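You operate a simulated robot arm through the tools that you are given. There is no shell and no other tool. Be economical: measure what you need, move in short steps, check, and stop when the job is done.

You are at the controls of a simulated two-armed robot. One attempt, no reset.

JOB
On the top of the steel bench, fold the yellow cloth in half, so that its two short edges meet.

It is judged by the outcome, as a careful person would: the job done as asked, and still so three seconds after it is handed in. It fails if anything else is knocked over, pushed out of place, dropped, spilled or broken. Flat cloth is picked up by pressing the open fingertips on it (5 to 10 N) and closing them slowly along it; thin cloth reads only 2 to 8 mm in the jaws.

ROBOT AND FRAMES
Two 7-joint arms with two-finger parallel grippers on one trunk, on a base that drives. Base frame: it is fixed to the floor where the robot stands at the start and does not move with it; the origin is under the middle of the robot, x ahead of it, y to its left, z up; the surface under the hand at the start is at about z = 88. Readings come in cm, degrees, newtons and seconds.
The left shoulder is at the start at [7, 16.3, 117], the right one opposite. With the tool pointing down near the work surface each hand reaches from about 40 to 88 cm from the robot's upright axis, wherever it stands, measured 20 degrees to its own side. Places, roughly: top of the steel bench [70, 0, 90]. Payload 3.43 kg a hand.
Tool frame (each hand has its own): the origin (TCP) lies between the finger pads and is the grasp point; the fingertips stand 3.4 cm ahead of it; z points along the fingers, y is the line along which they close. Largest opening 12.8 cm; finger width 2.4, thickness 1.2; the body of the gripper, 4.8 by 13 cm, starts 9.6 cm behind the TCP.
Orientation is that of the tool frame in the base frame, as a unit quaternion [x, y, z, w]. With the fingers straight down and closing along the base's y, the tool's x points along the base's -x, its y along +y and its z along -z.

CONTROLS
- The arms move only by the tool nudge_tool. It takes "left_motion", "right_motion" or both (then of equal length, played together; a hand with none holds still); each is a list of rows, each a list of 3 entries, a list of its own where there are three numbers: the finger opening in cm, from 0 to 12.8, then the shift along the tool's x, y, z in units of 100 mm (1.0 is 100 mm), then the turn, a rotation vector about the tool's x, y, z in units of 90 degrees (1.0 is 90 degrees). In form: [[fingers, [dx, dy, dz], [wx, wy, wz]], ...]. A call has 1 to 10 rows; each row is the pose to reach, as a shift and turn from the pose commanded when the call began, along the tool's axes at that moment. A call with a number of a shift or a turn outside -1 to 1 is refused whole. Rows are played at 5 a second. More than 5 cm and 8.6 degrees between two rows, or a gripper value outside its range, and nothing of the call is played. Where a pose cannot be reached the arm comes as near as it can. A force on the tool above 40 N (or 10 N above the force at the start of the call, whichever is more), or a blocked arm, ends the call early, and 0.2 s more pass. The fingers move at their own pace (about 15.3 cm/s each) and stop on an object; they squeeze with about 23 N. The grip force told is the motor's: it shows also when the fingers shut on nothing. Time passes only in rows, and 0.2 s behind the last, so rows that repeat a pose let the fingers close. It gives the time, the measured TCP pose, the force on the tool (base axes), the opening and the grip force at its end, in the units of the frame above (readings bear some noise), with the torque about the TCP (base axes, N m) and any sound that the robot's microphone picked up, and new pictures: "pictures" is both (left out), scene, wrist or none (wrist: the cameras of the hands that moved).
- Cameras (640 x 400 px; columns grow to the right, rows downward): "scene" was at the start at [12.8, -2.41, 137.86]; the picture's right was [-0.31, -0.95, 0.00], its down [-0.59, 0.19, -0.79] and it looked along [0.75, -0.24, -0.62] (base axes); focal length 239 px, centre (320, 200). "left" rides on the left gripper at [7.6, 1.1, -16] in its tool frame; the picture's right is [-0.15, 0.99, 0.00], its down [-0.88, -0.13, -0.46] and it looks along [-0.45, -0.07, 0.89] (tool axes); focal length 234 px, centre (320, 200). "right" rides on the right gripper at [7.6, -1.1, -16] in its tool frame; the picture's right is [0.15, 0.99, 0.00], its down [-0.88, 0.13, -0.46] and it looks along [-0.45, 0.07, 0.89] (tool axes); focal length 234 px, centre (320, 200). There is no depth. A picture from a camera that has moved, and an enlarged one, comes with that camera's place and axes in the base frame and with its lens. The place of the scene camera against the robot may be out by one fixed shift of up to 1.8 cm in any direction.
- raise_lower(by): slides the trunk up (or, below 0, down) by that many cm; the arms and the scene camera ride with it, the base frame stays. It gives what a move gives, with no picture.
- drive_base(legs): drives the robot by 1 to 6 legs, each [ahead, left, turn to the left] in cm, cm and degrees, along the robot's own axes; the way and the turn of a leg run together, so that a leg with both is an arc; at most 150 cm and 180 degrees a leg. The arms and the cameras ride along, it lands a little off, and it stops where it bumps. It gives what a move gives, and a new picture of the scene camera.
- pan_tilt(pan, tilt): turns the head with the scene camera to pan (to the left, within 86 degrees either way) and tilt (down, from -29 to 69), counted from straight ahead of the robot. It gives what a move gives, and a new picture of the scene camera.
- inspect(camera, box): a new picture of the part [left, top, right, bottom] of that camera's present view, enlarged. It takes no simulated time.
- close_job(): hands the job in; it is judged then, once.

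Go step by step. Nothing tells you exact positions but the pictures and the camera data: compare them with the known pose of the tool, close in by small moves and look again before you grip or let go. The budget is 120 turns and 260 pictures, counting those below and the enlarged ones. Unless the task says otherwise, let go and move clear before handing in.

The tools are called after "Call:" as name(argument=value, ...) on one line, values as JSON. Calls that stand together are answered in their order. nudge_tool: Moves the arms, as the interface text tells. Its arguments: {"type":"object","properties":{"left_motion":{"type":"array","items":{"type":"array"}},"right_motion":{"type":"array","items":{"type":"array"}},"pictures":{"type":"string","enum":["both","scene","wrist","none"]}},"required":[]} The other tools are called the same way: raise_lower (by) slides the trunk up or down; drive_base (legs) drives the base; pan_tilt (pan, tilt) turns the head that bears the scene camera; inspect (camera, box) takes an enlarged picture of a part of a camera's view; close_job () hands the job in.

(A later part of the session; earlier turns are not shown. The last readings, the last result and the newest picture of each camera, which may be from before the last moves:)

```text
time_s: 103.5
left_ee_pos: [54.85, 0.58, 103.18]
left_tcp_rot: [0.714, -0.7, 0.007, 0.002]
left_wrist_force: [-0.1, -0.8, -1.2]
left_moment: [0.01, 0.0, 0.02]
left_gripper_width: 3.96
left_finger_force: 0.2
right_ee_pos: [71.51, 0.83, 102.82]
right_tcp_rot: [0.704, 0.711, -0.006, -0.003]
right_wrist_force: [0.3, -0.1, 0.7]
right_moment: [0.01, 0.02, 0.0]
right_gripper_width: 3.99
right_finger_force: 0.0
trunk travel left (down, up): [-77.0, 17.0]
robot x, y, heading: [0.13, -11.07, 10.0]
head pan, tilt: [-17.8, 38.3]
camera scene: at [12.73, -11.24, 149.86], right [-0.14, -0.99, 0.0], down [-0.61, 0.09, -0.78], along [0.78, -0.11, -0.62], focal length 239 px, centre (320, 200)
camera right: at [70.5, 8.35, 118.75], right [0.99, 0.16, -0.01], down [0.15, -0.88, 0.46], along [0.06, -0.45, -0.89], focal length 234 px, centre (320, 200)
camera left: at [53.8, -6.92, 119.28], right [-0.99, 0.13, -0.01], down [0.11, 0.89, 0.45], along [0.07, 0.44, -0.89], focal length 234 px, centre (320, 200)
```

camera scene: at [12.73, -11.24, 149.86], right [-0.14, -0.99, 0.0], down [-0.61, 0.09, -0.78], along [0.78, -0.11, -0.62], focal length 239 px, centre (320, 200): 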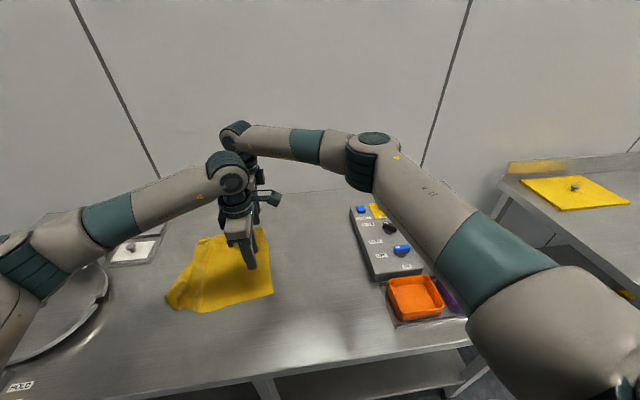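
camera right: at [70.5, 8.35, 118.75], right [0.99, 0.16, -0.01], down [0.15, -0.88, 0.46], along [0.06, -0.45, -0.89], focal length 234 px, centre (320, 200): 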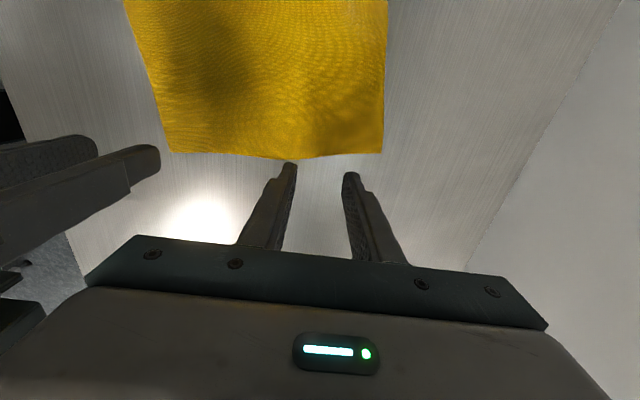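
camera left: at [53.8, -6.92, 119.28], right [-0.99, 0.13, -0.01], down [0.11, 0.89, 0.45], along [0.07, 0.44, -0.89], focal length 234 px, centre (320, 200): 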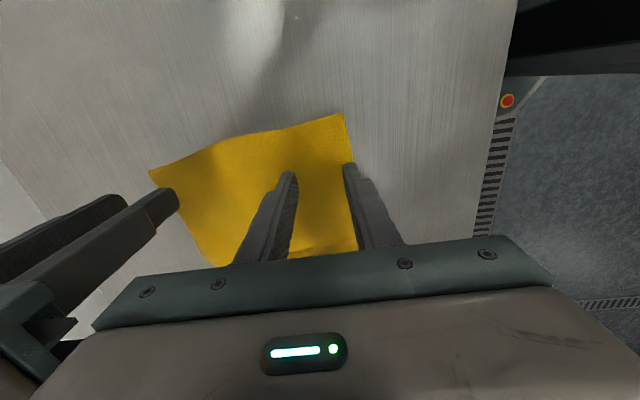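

The right edge runs from (51.8, −3.4) to (79.5, 1.1). I'm positioning over its corners and descending.

Call:
nudge_tool(left_motion=[[4, [0.08, -0.01, 0], [0, 0, 0]], [4, [0.16, -0.03, 0.0], [0, 0, 0]], [4, [0.24, -0.03, 0.2], [0, 0, 0]], [4, [0.24, -0.03, 0.4], [0, 0, 0]], [4, [0.24, -0.03, 0.6], [0, 0, 0]], [4, [0.24, -0.03, 0.8], [0, 0, 0]], [4, [0.24, -0.03, 1.0], [0, 0, 0]], [4, [0.24, -0.03, 1.0], [0, 0, 0]]], right_motion=[[4, [0.02, 0.15, 0], [0, 0, 0]], [4, [0.04, 0.3, 0], [0, 0, 0]], [4, [0.07, 0.43, 0.2], [0, 0, 0]], [4, [0.07, 0.43, 0.4], [0, 0, 0]], [4, [0.07, 0.43, 0.6], [0, 0, 0]], [4, [0.07, 0.43, 0.8], [0, 0, 0]], [4, [0.07, 0.43, 1.0], [0, 0, 0]], [4, [0.07, 0.43, 1.0], [0, 0, 0]]], pictures="wrist")

```text
time_s: 105.3
left_ee_pos: [55.33, -2.07, 93.15]
left_tcp_rot: [0.714, -0.701, 0.008, 0.0]
left_wrist_force: [-0.1, -0.6, -0.1]
left_moment: [-0.02, 0.02, 0.01]
left_gripper_width: 3.98
left_finger_force: 0.1
right_ee_pos: [75.73, 1.55, 92.8]
right_tcp_rot: [0.703, 0.711, -0.006, -0.003]
right_wrist_force: [0.5, -0.3, 0.2]
right_moment: [-0.01, -0.03, -0.03]
right_gripper_width: 3.97
right_finger_force: 0.1
trunk travel left (down, up): [-77.0, 17.0]
robot x, y, heading: [-0.29, -11.19, 10.0]
head pan, tilt: [-17.8, 38.3]
camera right: at [74.63, 9.04, 108.66], right [0.99, 0.16, -0.01], down [0.15, -0.88, 0.46], along [0.06, -0.45, -0.89], focal length 234 px, centre (320, 200)
camera left: at [54.23, -9.37, 109.36], right [-0.99, 0.13, -0.01], down [0.11, 0.89, 0.45], along [0.07, 0.44, -0.89], focal length 234 px, centre (320, 200)
```

right: 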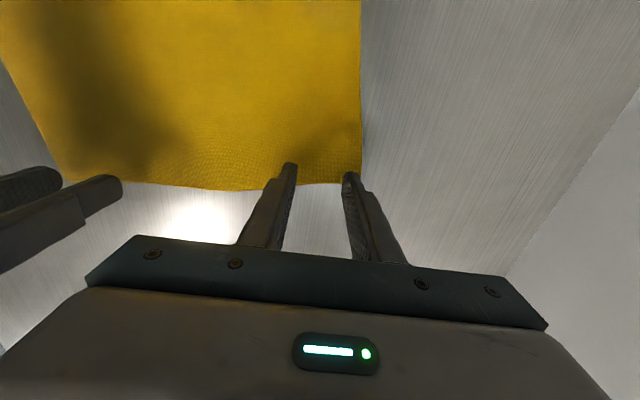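
left: 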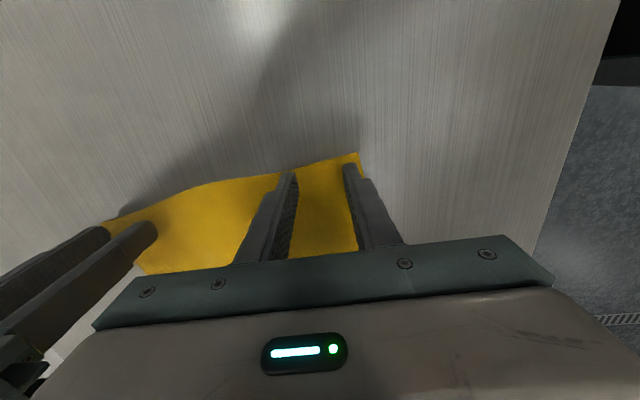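

Call:
nudge_tool(left_motion=[[4, [-0.03, 0, 0.05], [0, 0, 0]], [4, [-0.03, 0, 0.1], [0, 0, 0]], [4, [-0.03, 0, 0.14], [0, 0, 0]], [4, [-0.03, 0, 0.155], [0, 0, 0]], [4, [-0.03, 0, 0.155], [0, 0, 0]]], right_motion=[[4, [0.03, 0, 0.04], [0, 0, 0]], [4, [0.03, 0, 0.08], [0, 0, 0]], [4, [0.03, 0, 0.11], [0, 0, 0]], [4, [0.03, 0, 0.125], [0, 0, 0]], [4, [0.03, 0, 0.125], [0, 0, 0]]], pictures="none")

```text
time_s: 106.5
left_ee_pos: [55.31, -1.62, 91.6]
left_tcp_rot: [0.714, -0.7, 0.008, 0.002]
left_wrist_force: [0.0, 0.8, 0.2]
left_moment: [0.02, -0.01, -0.02]
left_gripper_width: 3.99
left_finger_force: 0.0
right_ee_pos: [75.8, 1.82, 91.56]
right_tcp_rot: [0.704, 0.71, -0.005, -0.003]
right_wrist_force: [0.8, 0.2, 4.7]
right_moment: [0.01, -0.15, -0.04]
right_gripper_width: 4.03
right_finger_force: 0.8
trunk travel left (down, up): [-77.0, 17.0]
robot x, y, heading: [-0.31, -11.02, 9.8]
head pan, tilt: [-17.8, 38.3]
```

Call:
nudge_tool(left_motion=[[4, [0, 0, 0.014], [0, 0, 0]], [3.6, [0, 0, 0.016], [0, 0, 0]], [3.2, [0, 0, 0.018], [0, 0, 0]], [2.8, [0, 0, 0.02], [0, 0, 0]], [2.3, [0, 0, 0.022], [0, 0, 0]], [1.8, [0, 0, 0.022], [0, 0, 0]], [1.3, [0, 0, 0.022], [0, 0, 0]], [0.8, [0, 0, 0.022], [0, 0, 0]], [0.4, [0, 0, 0.022], [0, 0, 0]], [0, [0, 0, 0.022], [0, 0, 0]]], right_motion=[[4, [0, 0, 0.008], [0, 0, 0]], [3.6, [0, 0, 0.01], [0, 0, 0]], [3.2, [0, 0, 0.011], [0, 0, 0]], [2.8, [0, 0, 0.012], [0, 0, 0]], [2.3, [0, 0, 0.013], [0, 0, 0]], [1.8, [0, 0, 0.014], [0, 0, 0]], [1.3, [0, 0, 0.014], [0, 0, 0]], [0.8, [0, 0, 0.014], [0, 0, 0]], [0.4, [0, 0, 0.014], [0, 0, 0]], [0, [0, 0, 0.014], [0, 0, 0]]], pictures="wrist")

```text
time_s: 108.7
left_ee_pos: [55.27, -1.74, 91.58]
left_tcp_rot: [0.715, -0.699, 0.007, -0.001]
left_wrist_force: [14.6, 1.7, 10.1]
left_moment: [0.09, -0.39, 0.0]
left_gripper_width: 0.23
left_finger_force: 23.3
right_ee_pos: [75.47, 1.77, 91.6]
right_tcp_rot: [0.703, 0.711, -0.006, -0.003]
right_wrist_force: [-14.0, -2.0, 12.6]
right_moment: [-0.06, 0.38, 0.0]
right_gripper_width: 0.24
right_finger_force: 22.9
trunk travel left (down, up): [-77.0, 17.0]
robot x, y, heading: [-0.5, -11.12, 10.0]
head pan, tilt: [-17.8, 38.3]
camera right: at [74.37, 9.37, 107.47], right [0.99, 0.16, -0.01], down [0.15, -0.88, 0.46], along [0.06, -0.45, -0.89], focal length 234 px, centre (320, 200)
camera left: at [54.11, -9.14, 107.7], right [-0.99, 0.13, -0.01], down [0.11, 0.89, 0.45], along [0.07, 0.44, -0.89], focal length 234 px, centre (320, 200)
```

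right: 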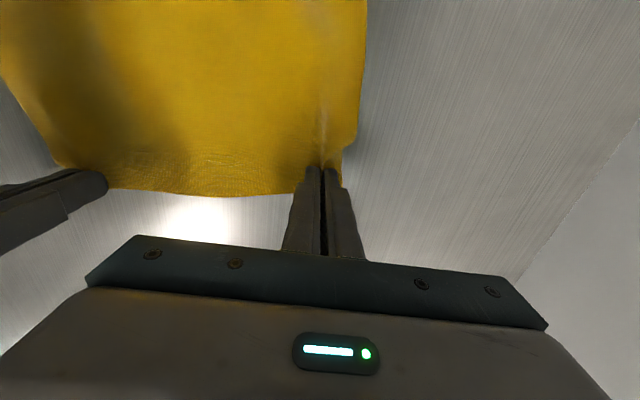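
left: 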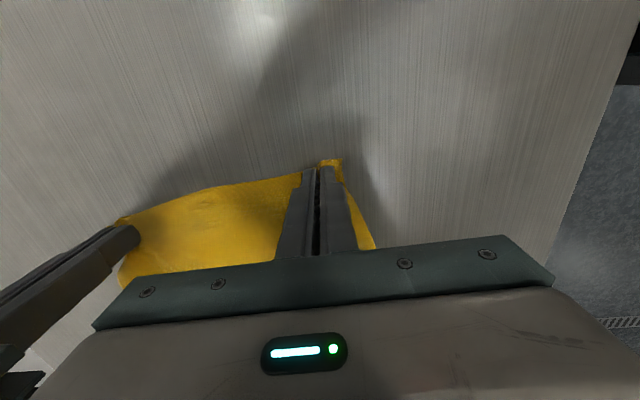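

Both corners of the clean edge are gripped. I'll relieve the tension and lift while squaring it up.

Call:
nudge_tool(left_motion=[[0, [0, 0, -0.05], [0, 0, 0]], [0, [0, 0.02, -0.15], [0, 0, 0]], [0, [-0.05, 0.07, -0.3], [0, 0, 0]], [0, [-0.1, 0.12, -0.45], [0, 0, 0]], [0, [-0.17, 0.17, -0.6], [0, 0, 0]], [0, [-0.17, 0.22, -0.75], [0, 0, 0]], [0, [-0.17, 0.25, -0.9], [0, 0, 0]], [0, [-0.17, 0.25, -1.0], [0, 0, 0]]], right_motion=[[0, [0, -0.04, -0.05], [0, 0, 0]], [0, [0, -0.06, -0.15], [0, 0, 0]], [0, [-0.05, -0.1, -0.3], [0, 0, 0]], [0, [-0.1, -0.15, -0.45], [0, 0, 0]], [0, [-0.17, -0.2, -0.6], [0, 0, 0]], [0, [-0.17, -0.25, -0.75], [0, 0, 0]], [0, [-0.17, -0.29, -0.9], [0, 0, 0]], [0, [-0.17, -0.29, -1.0], [0, 0, 0]]], pictures="none")

Call:
raise_lower(by=16.5)

Call:
nudge_tool(left_motion=[[0, [0, 0, -0.15], [0, 0, 0]], [0, [0, 0, -0.3], [0, 0, 0]], [0, [0, 0, -0.45], [0, 0, 0]], [0, [0, 0, -0.6], [0, 0, 0]], [0, [0, 0, -0.75], [0, 0, 0]], [0, [0, 0, -0.9], [0, 0, 0]], [0, [0, 0, -1.0], [0, 0, 0]], [0, [0, 0, -1.0], [0, 0, 0]]], right_motion=[[0, [0, 0, -0.15], [0, 0, 0]], [0, [0, 0, -0.3], [0, 0, 0]], [0, [0, 0, -0.45], [0, 0, 0]], [0, [0, 0, -0.6], [0, 0, 0]], [0, [0, 0, -0.75], [0, 0, 0]], [0, [0, 0, -0.9], [0, 0, 0]], [0, [0, 0, -1.0], [0, 0, 0]], [0, [0, 0, -1.0], [0, 0, 0]]])

```text
time_s: 110.5
left_ee_pos: [52.74, 0.02, 101.39]
left_tcp_rot: [0.713, -0.701, 0.008, 0.001]
left_wrist_force: [10.6, 0.5, 0.2]
left_moment: [-0.01, -0.35, -0.03]
left_gripper_width: 0.22
left_finger_force: 22.9
right_ee_pos: [72.97, 0.18, 101.57]
right_tcp_rot: [0.703, 0.711, -0.007, -0.003]
right_wrist_force: [-9.5, -0.3, -0.2]
right_moment: [-0.02, 0.32, -0.02]
right_gripper_width: 0.23
right_finger_force: 23.0
trunk travel left (down, up): [-77.0, 17.0]
robot x, y, heading: [0.07, -11.22, 9.6]
head pan, tilt: [-17.8, 38.3]
```

```text
time_s: 112.4
left_ee_pos: [52.6, -0.0, 117.93]
left_tcp_rot: [0.714, -0.7, 0.007, 0.002]
left_wrist_force: [8.9, 0.4, 0.8]
left_moment: [0.0, -0.32, -0.03]
left_gripper_width: 0.25
left_finger_force: 23.3
right_ee_pos: [73.03, 0.09, 117.99]
right_tcp_rot: [0.703, 0.711, -0.006, -0.003]
right_wrist_force: [-8.7, 0.3, -0.8]
right_moment: [-0.01, 0.3, -0.02]
right_gripper_width: 0.22
right_finger_force: 23.4
trunk travel left (down, up): [-93.5, 0.5]
robot x, y, heading: [-0.2, -11.04, 9.9]
head pan, tilt: [-17.8, 38.3]
```

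```text
time_s: 114.2
left_ee_pos: [52.76, 0.11, 127.87]
left_tcp_rot: [0.714, -0.7, 0.007, 0.001]
left_wrist_force: [13.5, -0.9, -0.7]
left_moment: [-0.01, -0.45, -0.01]
left_gripper_width: 0.21
left_finger_force: 23.6
right_ee_pos: [73.06, 0.25, 128.01]
right_tcp_rot: [0.703, 0.711, -0.006, -0.003]
right_wrist_force: [-14.1, -0.1, 0.1]
right_moment: [0.04, 0.48, -0.01]
right_gripper_width: 0.23
right_finger_force: 22.7
trunk travel left (down, up): [-93.5, 0.5]
robot x, y, heading: [-0.67, -11.19, 9.8]
head pan, tilt: [-17.8, 38.3]
camera scene: at [12.74, -11.18, 166.36], right [-0.14, -0.99, 0.0], down [-0.61, 0.09, -0.78], along [0.78, -0.11, -0.62], focal length 239 px, centre (320, 200)
camera right: at [72.01, 7.8, 143.86], right [0.99, 0.16, -0.01], down [0.15, -0.88, 0.46], along [0.06, -0.45, -0.89], focal length 234 px, centre (320, 200)
camera left: at [51.58, -7.24, 144.05], right [-0.99, 0.13, -0.01], down [0.11, 0.89, 0.45], along [0.07, 0.44, -0.89], focal length 234 px, centre (320, 200)
```

scene: 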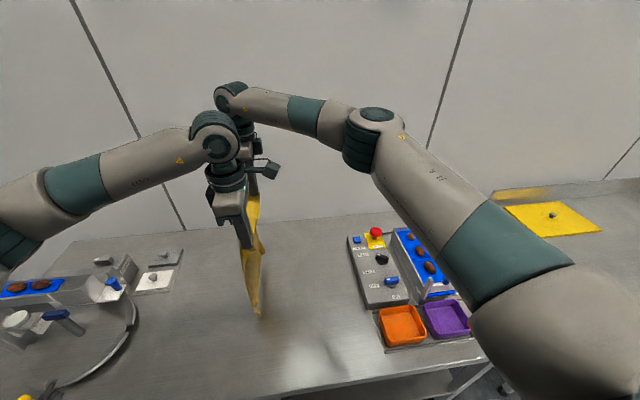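
right: 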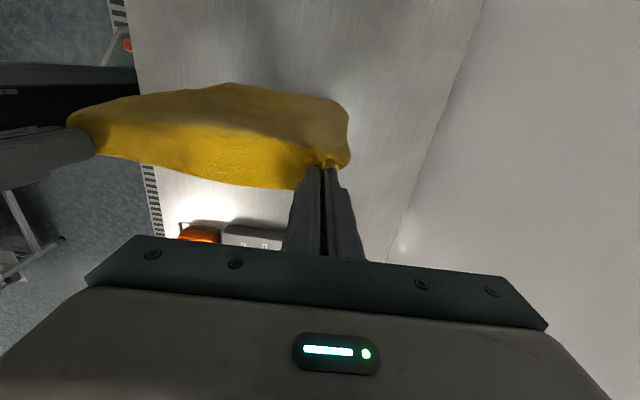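
left: 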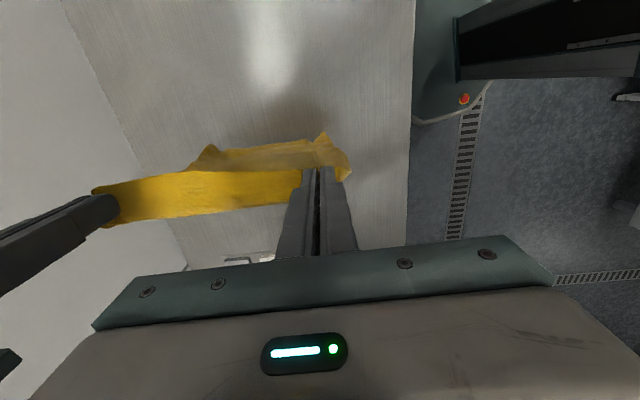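

The cloth hangs from its clean edge, and now the held edge points −y. So I can set the bottom edge on the bench, lay half toward +y, then bring the held edge back to −y and it will lie flat without a curl. I'll check the bottom edge first.

Call:
inspect(camera="scene", box=[190, 180, 330, 330])

Call:
inspect(camera="left", box=[80, 110, 380, 240])

Call:
inspect(camera="right", box=[50, 60, 380, 220])

```text
2.67 times, centred on (260, 255) of scene
camera zoom: at [12.74, -11.18, 166.36], right [-0.14, -0.99, 0.0], down [-0.61, 0.09, -0.78], along [0.78, -0.11, -0.62], focal length 638 px, centre (480, 53)
```

zoom: 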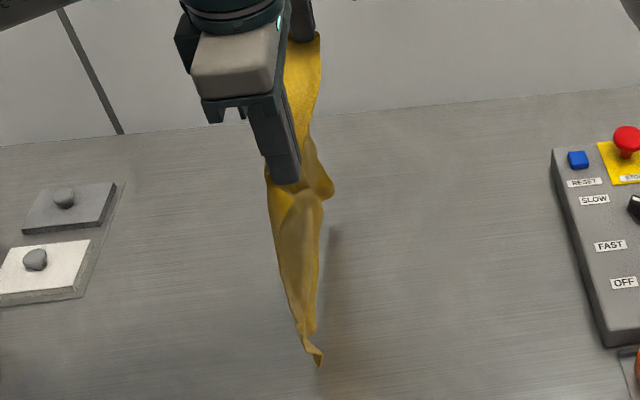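

```text
2.13 times, centred on (230, 175) of left
camera zoom: at [51.58, -7.24, 144.05], right [-0.99, 0.13, -0.01], down [0.11, 0.89, 0.45], along [0.07, 0.44, -0.89], focal length 500 px, centre (512, 253)
```

zoom: 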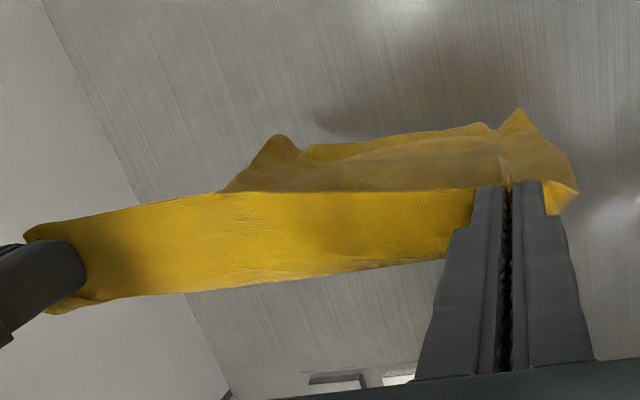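

```text
1.94 times, centred on (215, 140) of right
camera zoom: at [72.01, 7.8, 143.86], right [0.99, 0.16, -0.01], down [0.15, -0.88, 0.46], along [0.06, -0.45, -0.89], focal length 454 px, centre (524, 316)
```

zoom: 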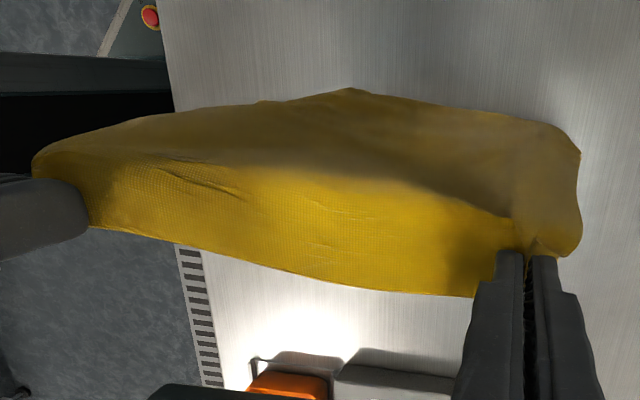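

Call:
nudge_tool(left_motion=[[0, [0, 0, -0.15], [0, 0, 0]], [0, [0.05, 0, -0.3], [0, 0, 0]], [0, [0.2, 0, -0.3], [0, 0, 0]], [0, [0.35, 0, -0.3], [0, 0, 0]], [0, [0.5, 0, -0.3], [0, 0, 0]], [0, [0.65, 0, -0.3], [0, 0, 0]], [0, [0.8, 0, -0.3], [0, 0, 0]], [0, [0.9, 0, -0.3], [0, 0, 0]], [0, [0.9, 0, -0.1], [0, 0, 0]], [0, [0.9, 0, 0.1], [0, 0, 0]]], right_motion=[[0, [0, -0.05, -0.15], [0, 0, 0]], [0, [-0.05, -0.06, -0.3], [0, 0, 0]], [0, [-0.2, -0.06, -0.3], [0, 0, 0]], [0, [-0.35, -0.06, -0.3], [0, 0, 0]], [0, [-0.5, -0.06, -0.3], [0, 0, 0]], [0, [-0.65, -0.06, -0.3], [0, 0, 0]], [0, [-0.8, -0.06, -0.3], [0, 0, 0]], [0, [-0.9, -0.06, -0.3], [0, 0, 0]], [0, [-0.9, -0.06, -0.1], [0, 0, 0]], [0, [-0.9, -0.06, 0.1], [0, 0, 0]]], pictures="none")

Call:
nudge_tool(left_motion=[[0, [-0.1, 0, 0.05], [0, 0, 0]], [0, [-0.2, 0, 0.12], [0, 0, 0]], [0, [-0.3, 0, 0.2], [0, 0, 0]], [0, [-0.4, 0, 0.28], [0, 0, 0]], [0, [-0.5, 0, 0.36], [0, 0, 0]], [0, [-0.6, 0, 0.44], [0, 0, 0]], [0, [-0.7, 0, 0.52], [0, 0, 0]], [0, [-0.8, 0, 0.6], [0, 0, 0]], [0, [-0.9, 0, 0.68], [0, 0, 0]], [0, [-1.0, 0, 0.76], [0, 0, 0]]], right_motion=[[0, [0.1, 0, 0.05], [0, 0, 0]], [0, [0.2, 0, 0.12], [0, 0, 0]], [0, [0.3, 0, 0.2], [0, 0, 0]], [0, [0.4, 0, 0.28], [0, 0, 0]], [0, [0.5, 0, 0.36], [0, 0, 0]], [0, [0.6, 0, 0.44], [0, 0, 0]], [0, [0.7, 0, 0.52], [0, 0, 0]], [0, [0.8, 0, 0.6], [0, 0, 0]], [0, [0.9, 0, 0.68], [0, 0, 0]], [0, [1.0, 0, 0.76], [0, 0, 0]]])

```text
time_s: 116.4
left_ee_pos: [52.86, -8.87, 126.91]
left_tcp_rot: [0.714, -0.701, 0.007, 0.002]
left_wrist_force: [1.8, -1.0, -0.4]
left_moment: [0.01, -0.01, -0.01]
left_gripper_width: 0.23
left_finger_force: 22.9
right_ee_pos: [72.62, -8.9, 126.8]
right_tcp_rot: [0.703, 0.711, -0.006, -0.004]
right_wrist_force: [-1.2, -0.7, 0.2]
right_moment: [-0.03, 0.02, 0.01]
right_gripper_width: 0.23
right_finger_force: 22.3
trunk travel left (down, up): [-93.5, 0.5]
robot x, y, heading: [-0.4, -11.07, 9.8]
head pan, tilt: [-17.8, 38.3]
```

```text
time_s: 118.6
left_ee_pos: [52.65, 1.11, 119.27]
left_tcp_rot: [0.714, -0.7, 0.008, 0.002]
left_wrist_force: [0.3, -0.3, -0.5]
left_moment: [0.0, -0.01, 0.0]
left_gripper_width: 0.23
left_finger_force: 22.8
right_ee_pos: [72.37, 1.35, 119.38]
right_tcp_rot: [0.703, 0.711, -0.007, -0.003]
right_wrist_force: [0.2, 0.5, -0.2]
right_moment: [-0.05, -0.02, 0.02]
right_gripper_width: 0.23
right_finger_force: 23.5
trunk travel left (down, up): [-93.5, 0.5]
robot x, y, heading: [-0.39, -11.3, 10.0]
head pan, tilt: [-17.8, 38.3]
camera scene: at [12.72, -11.02, 166.36], right [-0.14, -0.99, 0.0], down [-0.61, 0.08, -0.79], along [0.78, -0.11, -0.62], focal length 239 px, centre (320, 200)
camera right: at [71.27, 8.85, 135.28], right [0.99, 0.16, -0.01], down [0.15, -0.88, 0.46], along [0.06, -0.45, -0.89], focal length 234 px, centre (320, 200)
camera left: at [51.59, -6.21, 135.4], right [-0.99, 0.13, -0.01], down [0.11, 0.89, 0.45], along [0.07, 0.44, -0.9], focal length 234 px, centre (320, 200)
```

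scene: 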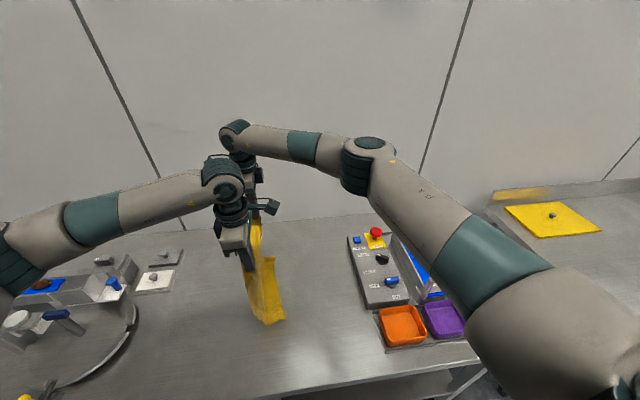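
right: 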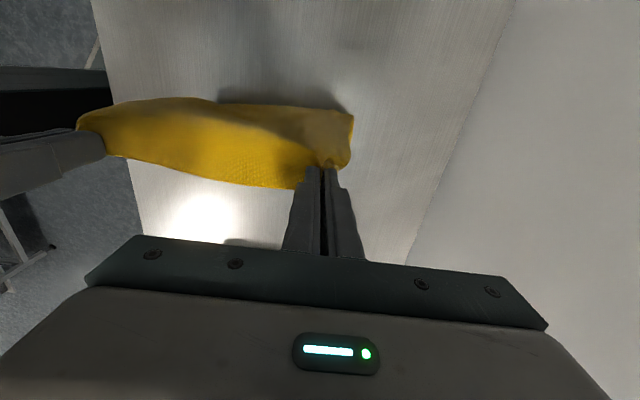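
left: 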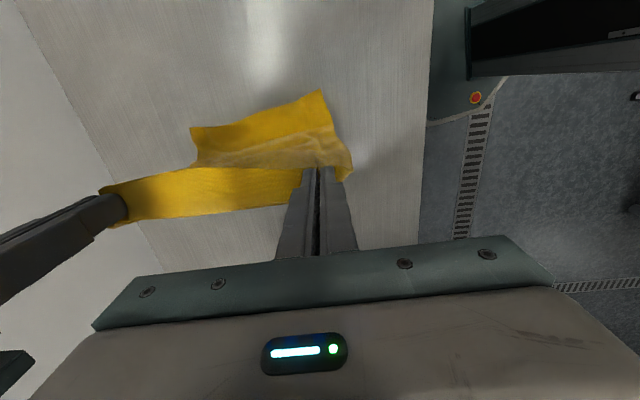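

The bottom edge has laid down well. I'm continuing +y and lowering with the trunk.

Call:
nudge_tool(left_motion=[[0, [-0.1, 0, 0.02], [0, 0, 0]], [0, [-0.2, 0, 0.04], [0, 0, 0]], [0, [-0.3, 0, 0.06], [0, 0, 0]], [0, [-0.4, 0, 0.08], [0, 0, 0]], [0, [-0.5, 0, 0.1], [0, 0, 0]], [0, [-0.6, 0, 0.12], [0, 0, 0]], [0, [-0.7, 0, 0.14], [0, 0, 0]], [0, [-0.8, 0, 0.16], [0, 0, 0]], [0, [-0.9, 0, 0.18], [0, 0, 0]], [0, [-1.0, 0, 0.2], [0, 0, 0]]], right_motion=[[0, [0.1, 0, 0.02], [0, 0, 0]], [0, [0.2, 0, 0.04], [0, 0, 0]], [0, [0.3, 0, 0.06], [0, 0, 0]], [0, [0.4, 0, 0.08], [0, 0, 0]], [0, [0.5, 0, 0.1], [0, 0, 0]], [0, [0.6, 0, 0.12], [0, 0, 0]], [0, [0.7, 0, 0.14], [0, 0, 0]], [0, [0.8, 0, 0.16], [0, 0, 0]], [0, [0.9, 0, 0.18], [0, 0, 0]], [0, [1.0, 0, 0.2], [0, 0, 0]]], pictures="none")

Call:
raise_lower(by=-10)

Call:
inspect(camera="left", box=[0, 0, 640, 400])

Call:
inspect(camera="scene", box=[160, 150, 400, 350])

```text
time_s: 120.8
left_ee_pos: [52.43, 11.12, 117.14]
left_tcp_rot: [0.714, -0.7, 0.008, 0.002]
left_wrist_force: [-0.2, 0.3, -0.4]
left_moment: [-0.01, -0.01, 0.03]
left_gripper_width: 0.21
left_finger_force: 23.2
right_ee_pos: [72.16, 11.26, 117.27]
right_tcp_rot: [0.703, 0.711, -0.006, -0.003]
right_wrist_force: [-0.8, -0.4, -0.1]
right_moment: [0.0, 0.05, -0.02]
right_gripper_width: 0.22
right_finger_force: 22.9
trunk travel left (down, up): [-93.5, 0.5]
robot x, y, heading: [-0.32, -11.31, 9.8]
head pan, tilt: [-17.8, 38.3]
```

```text
time_s: 122.1
left_ee_pos: [52.55, 11.02, 107.22]
left_tcp_rot: [0.714, -0.7, 0.008, 0.001]
left_wrist_force: [0.8, -0.4, 0.0]
left_moment: [0.01, -0.01, 0.02]
left_gripper_width: 0.22
left_finger_force: 23.3
right_ee_pos: [72.14, 11.13, 107.3]
right_tcp_rot: [0.703, 0.711, -0.005, -0.003]
right_wrist_force: [-0.1, -0.7, -0.1]
right_moment: [0.03, -0.04, -0.01]
right_gripper_width: 0.23
right_finger_force: 23.2
trunk travel left (down, up): [-83.5, 10.5]
robot x, y, heading: [-0.26, -11.03, 9.9]
head pan, tilt: [-17.8, 38.3]
```

```text
1.00 times, centred on (320, 200) of left (not enlarged: the box is as wide or as high as the picture)
camera zoom: at [51.38, 3.57, 123.34], right [-0.99, 0.13, -0.01], down [0.11, 0.89, 0.45], along [0.07, 0.44, -0.89], focal length 234 px, centre (320, 200)
```

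zoom: 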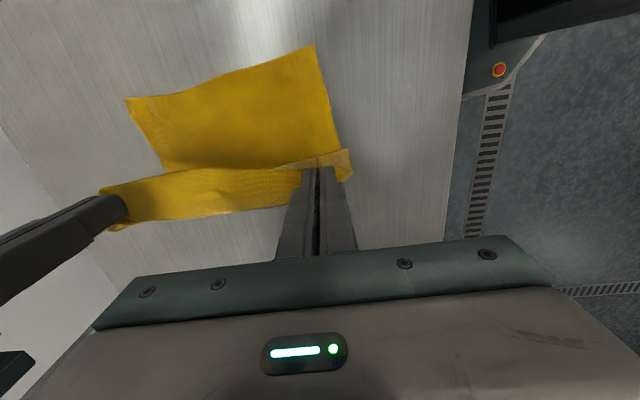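

```text
2.00 times, centred on (280, 250) of scene
camera zoom: at [12.7, -11.19, 156.37], right [-0.14, -0.99, 0.0], down [-0.61, 0.09, -0.79], along [0.78, -0.11, -0.62], focal length 479 px, centre (400, 100)
```

zoom: 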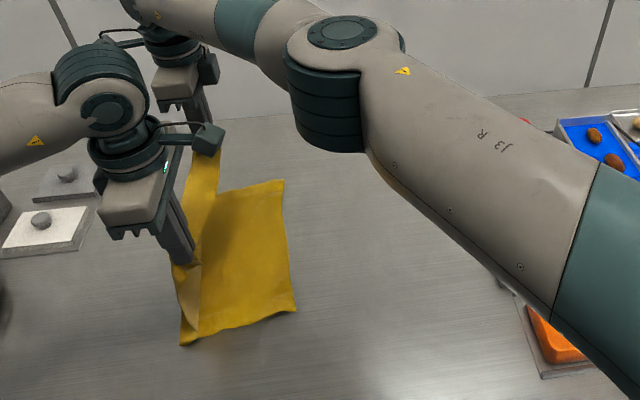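

The lower half is flat and clean. I'll move 6 cm more in +y with the base so the fold line lands mid-cloth.

Call:
drive_base(legs=[[1.2, 6, 0]])

Call:
inspect(camera="left", box=[0, 0, 640, 400])

Call:
inspect(camera="right", box=[0, 0, 640, 400])

```text
time_s: 123.1
left_ee_pos: [52.61, 16.48, 107.39]
left_tcp_rot: [0.713, -0.701, 0.007, 0.0]
left_wrist_force: [1.6, -0.3, 0.3]
left_moment: [0.04, -0.03, -0.01]
left_gripper_width: 0.22
left_finger_force: 23.0
right_ee_pos: [72.34, 16.61, 107.41]
right_tcp_rot: [0.704, 0.71, -0.005, -0.004]
right_wrist_force: [-0.4, -0.5, 0.6]
right_moment: [0.06, -0.02, -0.02]
right_gripper_width: 0.23
right_finger_force: 23.1
trunk travel left (down, up): [-83.5, 10.5]
robot x, y, heading: [-0.06, -5.28, 9.7]
head pan, tilt: [-17.8, 38.3]
camera scene: at [12.85, -5.85, 156.37], right [-0.14, -0.99, 0.0], down [-0.61, 0.09, -0.78], along [0.78, -0.11, -0.62], focal length 239 px, centre (320, 200)
```

scene: 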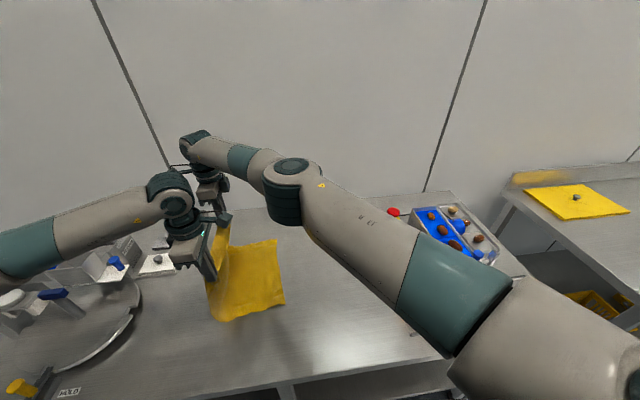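

```text
1.00 times, centred on (320, 200) of left (not enlarged: the box is as wide or as high as the picture)
camera zoom: at [51.53, 8.98, 123.42], right [-0.99, 0.13, -0.01], down [0.11, 0.89, 0.45], along [0.07, 0.44, -0.89], focal length 234 px, centre (320, 200)
```

zoom: 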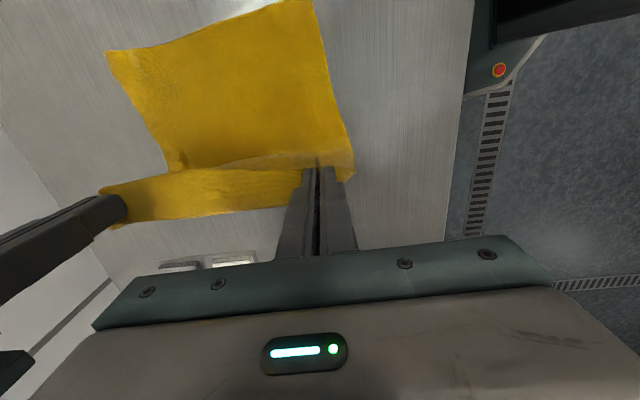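

```text
1.00 times, centred on (320, 200) of right (not enlarged: the box is as wide or as high as the picture)
camera zoom: at [71.34, 24.07, 123.34], right [0.99, 0.15, -0.01], down [0.14, -0.88, 0.45], along [0.06, -0.45, -0.89], focal length 234 px, centre (320, 200)
```

zoom: 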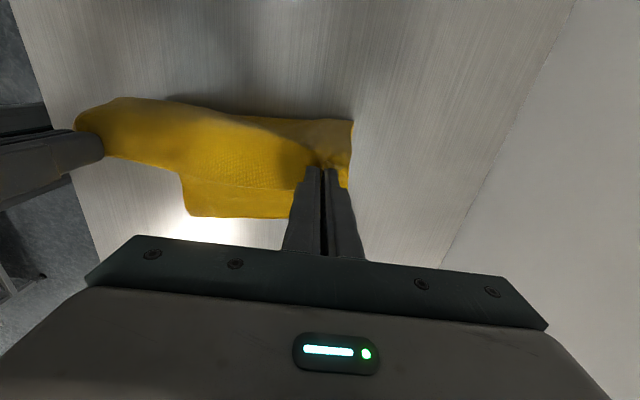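

The bottom edge is now at y ≈ 0–1.7 and the fold line is about under the hands. I'll bring the held edge back toward −y along an arc.

Call:
nudge_tool(left_motion=[[0, [0.1, -0.01, 0], [0, 0, 0]], [0, [0.2, -0.03, 0.01], [0, 0, 0]], [0, [0.3, -0.05, 0.03], [0, 0, 0]], [0, [0.4, -0.07, 0.06], [0, 0, 0]], [0, [0.5, -0.09, 0.1], [0, 0, 0]], [0, [0.6, -0.11, 0.14], [0, 0, 0]], [0, [0.7, -0.13, 0.19], [0, 0, 0]], [0, [0.8, -0.14, 0.25], [0, 0, 0]], [0, [0.88, -0.15, 0.31], [0, 0, 0]]], right_motion=[[0, [-0.1, 0.02, 0], [0, 0, 0]], [0, [-0.2, 0.05, 0.01], [0, 0, 0]], [0, [-0.3, 0.08, 0.03], [0, 0, 0]], [0, [-0.4, 0.11, 0.06], [0, 0, 0]], [0, [-0.5, 0.14, 0.1], [0, 0, 0]], [0, [-0.58, 0.17, 0.14], [0, 0, 0]], [0, [-0.66, 0.2, 0.19], [0, 0, 0]], [0, [-0.72, 0.22, 0.25], [0, 0, 0]], [0, [-0.77, 0.23, 0.31], [0, 0, 0]]])

```text
time_s: 125.1
left_ee_pos: [54.46, 8.04, 104.27]
left_tcp_rot: [0.713, -0.701, 0.009, 0.001]
left_wrist_force: [11.6, 1.3, 0.0]
left_moment: [0.02, -0.34, 0.0]
left_gripper_width: 0.21
left_finger_force: 22.8
right_ee_pos: [74.77, 9.29, 104.21]
right_tcp_rot: [0.704, 0.71, -0.006, -0.003]
right_wrist_force: [-11.9, -0.6, -0.5]
right_moment: [0.0, 0.4, -0.01]
right_gripper_width: 0.24
right_finger_force: 23.1
trunk travel left (down, up): [-83.5, 10.5]
robot x, y, heading: [-0.15, -5.02, 9.5]
head pan, tilt: [-17.8, 38.3]
camera scene: at [12.92, -5.22, 156.36], right [-0.14, -0.99, 0.0], down [-0.61, 0.09, -0.78], along [0.78, -0.11, -0.62], focal length 239 px, centre (320, 200)
camera right: at [73.66, 16.89, 120.02], right [0.99, 0.16, -0.01], down [0.14, -0.88, 0.46], along [0.06, -0.45, -0.89], focal length 234 px, centre (320, 200)
camera left: at [53.27, 0.67, 120.34], right [-0.99, 0.13, -0.01], down [0.11, 0.89, 0.45], along [0.07, 0.44, -0.89], focal length 234 px, centre (320, 200)
```

scene: 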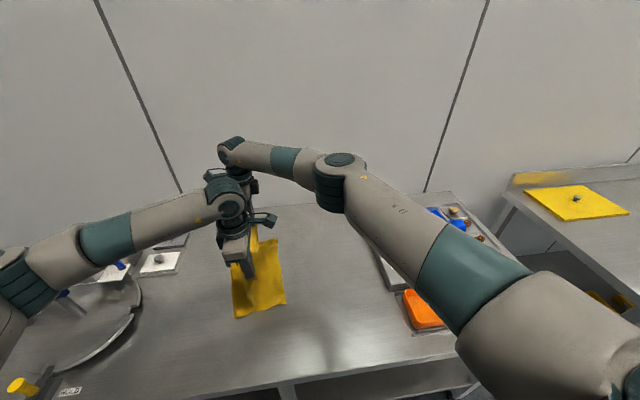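
right: 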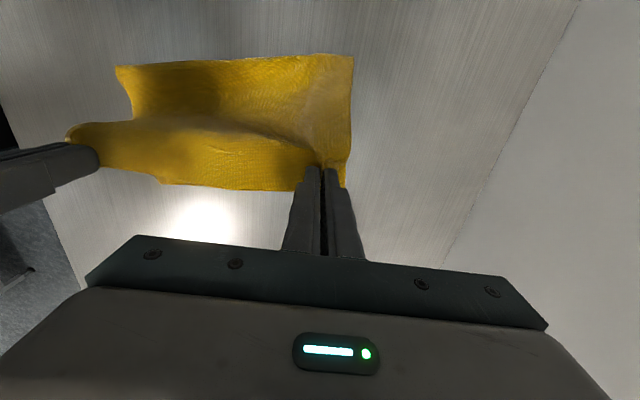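
left: 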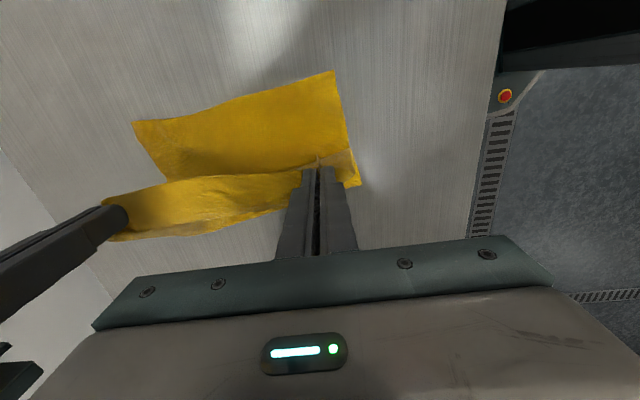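

The held edge is over its target side. I'll lower, relaxing the tension slightly, so the fold rolls outward.

Call:
nudge_tool(left_motion=[[0, [0.0, 0, 0.1], [0, 0, 0]], [0, [0.02, 0, 0.2], [0, 0, 0]], [0, [0.04, 0, 0.3], [0, 0, 0]], [0, [0.06, 0, 0.4], [0, 0, 0]], [0, [0.1, 0, 0.5], [0, 0, 0]], [0, [0.14, 0, 0.6], [0, 0, 0]], [0, [0.18, 0, 0.7], [0, 0, 0]], [0, [0.22, 0, 0.8], [0, 0, 0]], [0, [0.26, 0, 0.85], [0, 0, 0]], [0, [0.3, 0, 0.9], [0, 0, 0]]], right_motion=[[0, [0.0, -0.04, 0.1], [0, 0, 0]], [0, [-0.02, -0.04, 0.2], [0, 0, 0]], [0, [-0.04, -0.04, 0.3], [0, 0, 0]], [0, [-0.06, -0.04, 0.4], [0, 0, 0]], [0, [-0.1, -0.04, 0.5], [0, 0, 0]], [0, [-0.14, -0.04, 0.6], [0, 0, 0]], [0, [-0.18, -0.04, 0.7], [0, 0, 0]], [0, [-0.22, -0.04, 0.8], [0, 0, 0]], [0, [-0.26, -0.04, 0.85], [0, 0, 0]], [0, [-0.3, -0.04, 0.9], [0, 0, 0]]])

```text
time_s: 127.3
left_ee_pos: [54.54, 4.83, 95.22]
left_tcp_rot: [0.714, -0.701, 0.007, 0.001]
left_wrist_force: [0.6, 0.0, 1.1]
left_moment: [0.02, 0.01, 0.02]
left_gripper_width: 0.2
left_finger_force: 23.0
right_ee_pos: [74.32, 6.27, 95.17]
right_tcp_rot: [0.704, 0.71, -0.006, -0.002]
right_wrist_force: [-0.9, -0.8, 0.7]
right_moment: [0.01, 0.0, -0.04]
right_gripper_width: 0.21
right_finger_force: 22.5
trunk travel left (down, up): [-83.5, 10.5]
robot x, y, heading: [0.03, -5.24, 9.9]
head pan, tilt: [-17.8, 38.3]
camera scene: at [12.9, -5.25, 156.36], right [-0.14, -0.99, 0.0], down [-0.61, 0.09, -0.78], along [0.78, -0.11, -0.62], focal length 239 px, centre (320, 200)
camera right: at [73.2, 13.81, 111.11], right [0.99, 0.15, -0.01], down [0.14, -0.88, 0.46], along [0.06, -0.45, -0.89], focal length 234 px, centre (320, 200)
camera left: at [53.42, -2.5, 111.41], right [-0.99, 0.13, -0.01], down [0.11, 0.89, 0.45], along [0.07, 0.44, -0.9], focal length 234 px, centre (320, 200)
```

scene: 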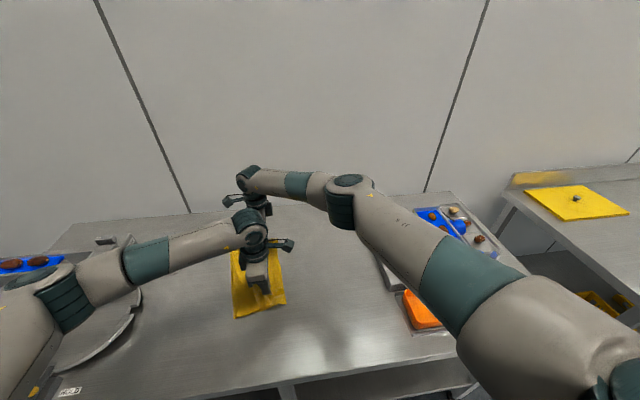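
right: 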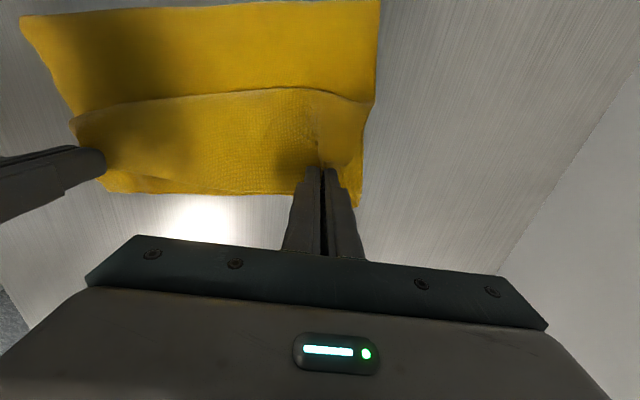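
left: 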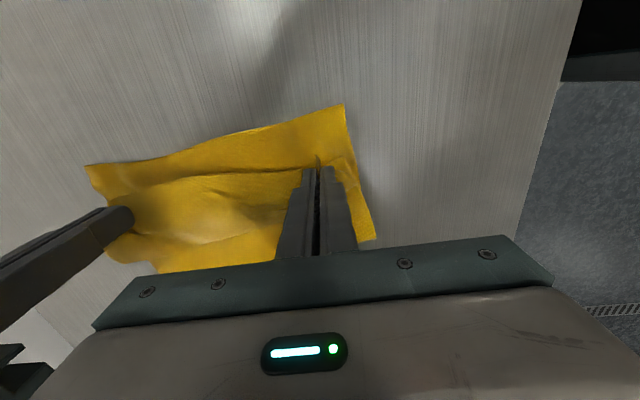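

The fold is set at about y 20 with slack only near the hands. I'll slide the edge onto the bottom edge.

Call:
nudge_tool(left_motion=[[0, [0.1, 0, 0.06], [0, 0, 0]], [0, [0.2, 0, 0.12], [0, 0, 0]], [0, [0.3, 0, 0.18], [0, 0, 0]], [0, [0.4, 0, 0.24], [0, 0, 0]], [0, [0.4, 0, 0.27], [0, 0, 0]]], right_motion=[[0, [-0.1, 0.02, 0.06], [0, 0, 0]], [0, [-0.2, 0.04, 0.12], [0, 0, 0]], [0, [-0.29, 0.06, 0.18], [0, 0, 0]], [0, [-0.37, 0.08, 0.24], [0, 0, 0]], [0, [-0.37, 0.08, 0.27], [0, 0, 0]]])

```text
time_s: 128.5
left_ee_pos: [54.52, 0.93, 92.69]
left_tcp_rot: [0.713, -0.702, 0.008, 0.001]
left_wrist_force: [11.9, 0.8, 0.2]
left_moment: [0.01, -0.38, -0.02]
left_gripper_width: 0.22
left_finger_force: 22.8
right_ee_pos: [74.96, 2.58, 92.4]
right_tcp_rot: [0.704, 0.71, -0.007, -0.003]
right_wrist_force: [-11.8, -0.4, -0.6]
right_moment: [-0.03, 0.43, 0.0]
right_gripper_width: 0.27
right_finger_force: 23.0
trunk travel left (down, up): [-83.5, 10.5]
robot x, y, heading: [-0.21, -5.1, 9.7]
head pan, tilt: [-17.8, 38.3]
camera scene: at [12.86, -5.14, 156.36], right [-0.14, -0.99, 0.0], down [-0.61, 0.09, -0.79], along [0.78, -0.11, -0.62], focal length 239 px, centre (320, 200)
camera right: at [73.93, 10.19, 108.38], right [0.99, 0.15, -0.02], down [0.14, -0.88, 0.46], along [0.06, -0.45, -0.89], focal length 234 px, centre (320, 200)
camera left: at [53.49, -6.46, 108.76], right [-0.99, 0.13, -0.01], down [0.11, 0.89, 0.45], along [0.07, 0.44, -0.9], focal length 234 px, centre (320, 200)
```

scene: 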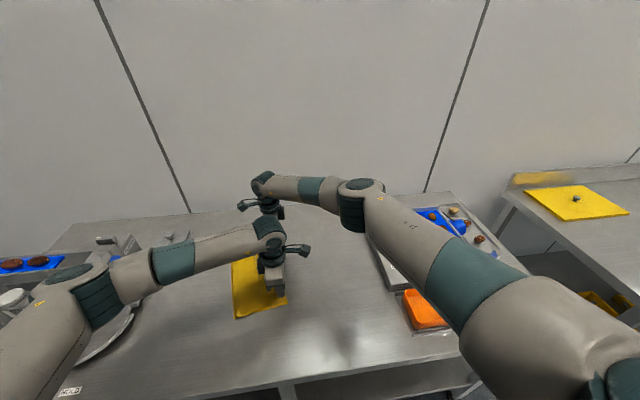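
right: 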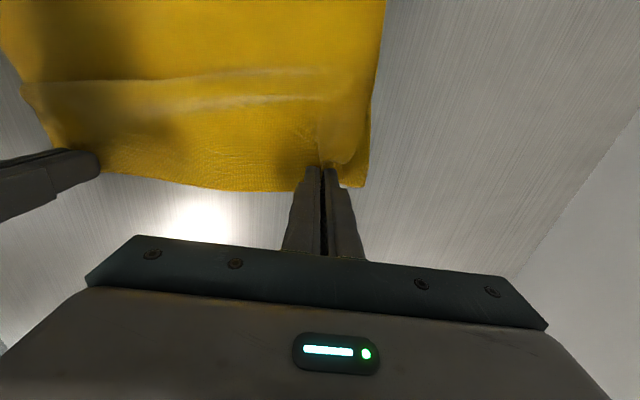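
left: 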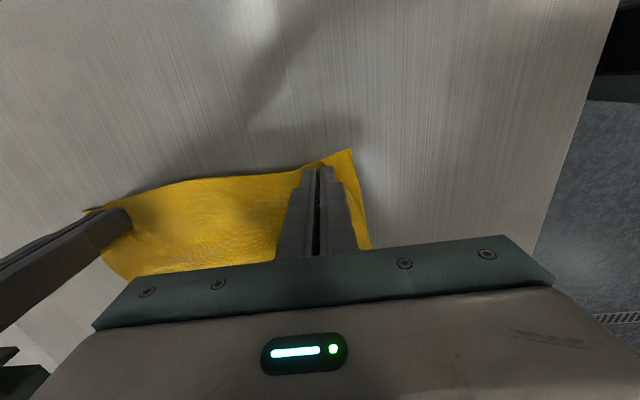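

Call:
inspect(camera="left", box=[70, 130, 390, 290])

Call:
inspect(camera="right", box=[0, 0, 420, 240])

```text
2.00 times, centred on (230, 210) of left
camera zoom: at [53.49, -6.46, 108.76], right [-0.99, 0.13, -0.01], down [0.11, 0.89, 0.45], along [0.07, 0.44, -0.9], focal length 468 px, centre (500, 180)
```

zoom: 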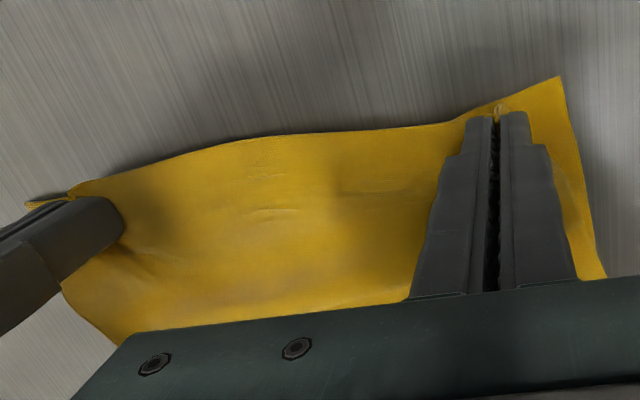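

```text
1.52 times, centred on (210, 120) of right
camera zoom: at [73.93, 10.19, 108.38], right [0.99, 0.15, -0.02], down [0.14, -0.88, 0.46], along [0.06, -0.45, -0.89], focal length 357 px, centre (488, 322)
```

zoom: 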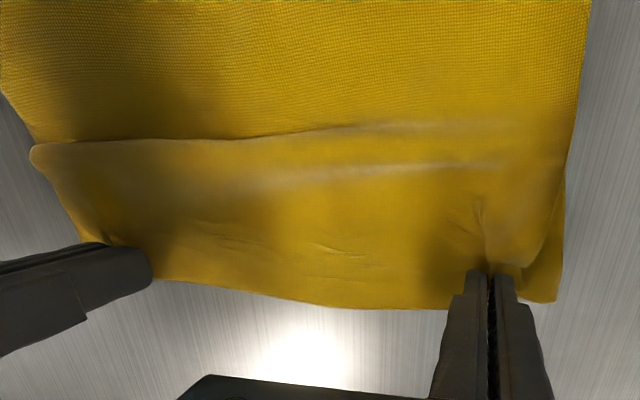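

The near side has a slack Z-roll, with the fold at y 14 where it should be about 18.5. I'll lift the edge back up, lay the near side further out, and return low.

Call:
nudge_tool(left_motion=[[0, [0, 0, -0.15], [0, 0, 0]], [0, [-0.05, 0, -0.3], [0, 0, 0]], [0, [-0.12, 0, -0.45], [0, 0, 0]], [0, [-0.22, 0, -0.6], [0, 0, 0]], [0, [-0.34, 0, -0.75], [0, 0, 0]], [0, [-0.46, 0, -0.85], [0, 0, 0]], [0, [-0.6, 0, -0.95], [0, 0, 0]], [0, [-0.75, 0, -1.0], [0, 0, 0]], [0, [-0.9, 0, -1.0], [0, 0, 0]], [0, [-1.0, 0, -1.0], [0, 0, 0]]], right_motion=[[0, [0, -0.05, -0.15], [0, 0, 0]], [0, [0.05, -0.06, -0.3], [0, 0, 0]], [0, [0.12, -0.06, -0.45], [0, 0, 0]], [0, [0.22, -0.06, -0.6], [0, 0, 0]], [0, [0.34, -0.06, -0.75], [0, 0, 0]], [0, [0.46, -0.06, -0.85], [0, 0, 0]], [0, [0.58, -0.06, -0.95], [0, 0, 0]], [0, [0.7, -0.06, -1.0], [0, 0, 0]], [0, [0.8, -0.06, -1.0], [0, 0, 0]], [0, [0.88, -0.06, -1.0], [0, 0, 0]]], pictures="none")

Call:
nudge_tool(left_motion=[[0, [-0.12, 0, -0.05], [0, 0, 0]], [0, [-0.25, 0, -0.1], [0, 0, 0]], [0, [-0.4, 0, -0.15], [0, 0, 0]], [0, [-0.55, 0, -0.2], [0, 0, 0]], [0, [-0.7, 0, -0.2], [0, 0, 0]], [0, [-0.8, 0, -0.2], [0, 0, 0]], [0, [-0.9, 0, -0.2], [0, 0, 0]], [0, [-1.0, 0, -0.2], [0, 0, 0]]], right_motion=[[0, [0.1, 0, -0.05], [0, 0, 0]], [0, [0.2, 0, -0.1], [0, 0, 0]], [0, [0.3, 0, -0.15], [0, 0, 0]], [0, [0.4, 0, -0.2], [0, 0, 0]], [0, [0.5, 0, -0.2], [0, 0, 0]], [0, [0.55, 0, -0.2], [0, 0, 0]], [0, [0.6, 0, -0.2], [0, 0, 0]], [0, [0.65, 0, -0.2], [0, 0, 0]]], pictures="wrist")

```text
time_s: 130.7
left_ee_pos: [54.31, 11.18, 102.54]
left_tcp_rot: [0.714, -0.7, 0.009, 0.002]
left_wrist_force: [7.5, -0.1, -0.3]
left_moment: [0.0, -0.28, 0.01]
left_gripper_width: 0.21
left_finger_force: 22.6
right_ee_pos: [74.45, 11.41, 102.67]
right_tcp_rot: [0.704, 0.71, -0.007, -0.003]
right_wrist_force: [-7.3, 0.1, -0.2]
right_moment: [-0.01, 0.23, -0.03]
right_gripper_width: 0.25
right_finger_force: 23.1
trunk travel left (down, up): [-83.5, 10.5]
robot x, y, heading: [-0.34, -5.24, 9.8]
head pan, tilt: [-17.8, 38.3]
```

```text
time_s: 132.5
left_ee_pos: [54.02, 21.2, 104.32]
left_tcp_rot: [0.713, -0.701, 0.009, 0.001]
left_wrist_force: [0.3, -0.6, 0.3]
left_moment: [-0.02, -0.01, -0.01]
left_gripper_width: 0.23
left_finger_force: 23.2
right_ee_pos: [72.85, 16.68, 104.37]
right_tcp_rot: [0.704, 0.71, -0.006, -0.002]
right_wrist_force: [-0.1, -0.2, 0.7]
right_moment: [-0.01, 0.0, -0.01]
right_gripper_width: 0.23
right_finger_force: 22.8
right hand out of reach, approached as far as the arm can: row 4, 5, 6, 7, 8
trunk travel left (down, up): [-83.5, 10.5]
robot x, y, heading: [-0.25, -4.88, 9.9]
head pan, tilt: [-17.8, 38.3]
camera right: at [71.67, 24.36, 120.32], right [0.99, 0.15, -0.01], down [0.14, -0.88, 0.46], along [0.06, -0.46, -0.89], focal length 234 px, centre (320, 200)
camera left: at [52.96, 13.76, 120.48], right [-0.99, 0.13, -0.01], down [0.11, 0.89, 0.45], along [0.07, 0.44, -0.9], focal length 234 px, centre (320, 200)
```

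right: 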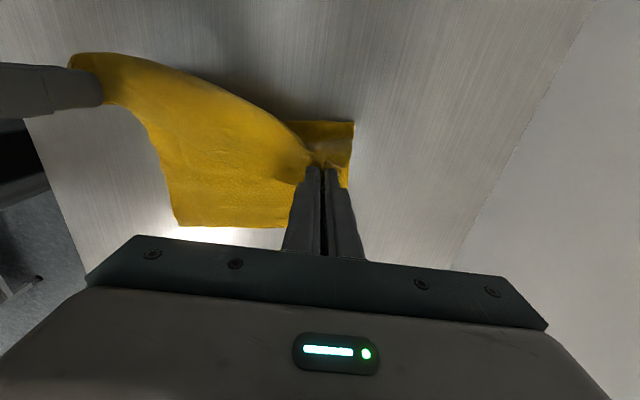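
left: 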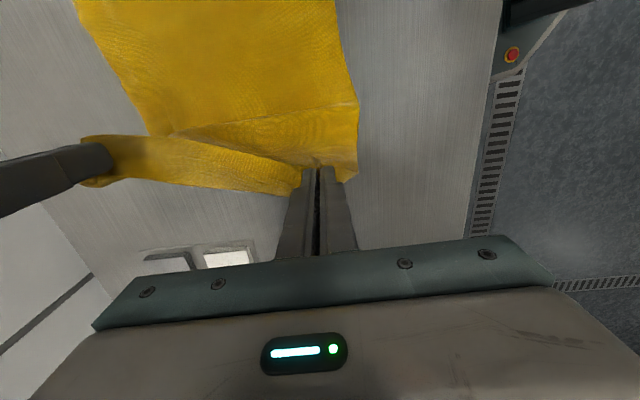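

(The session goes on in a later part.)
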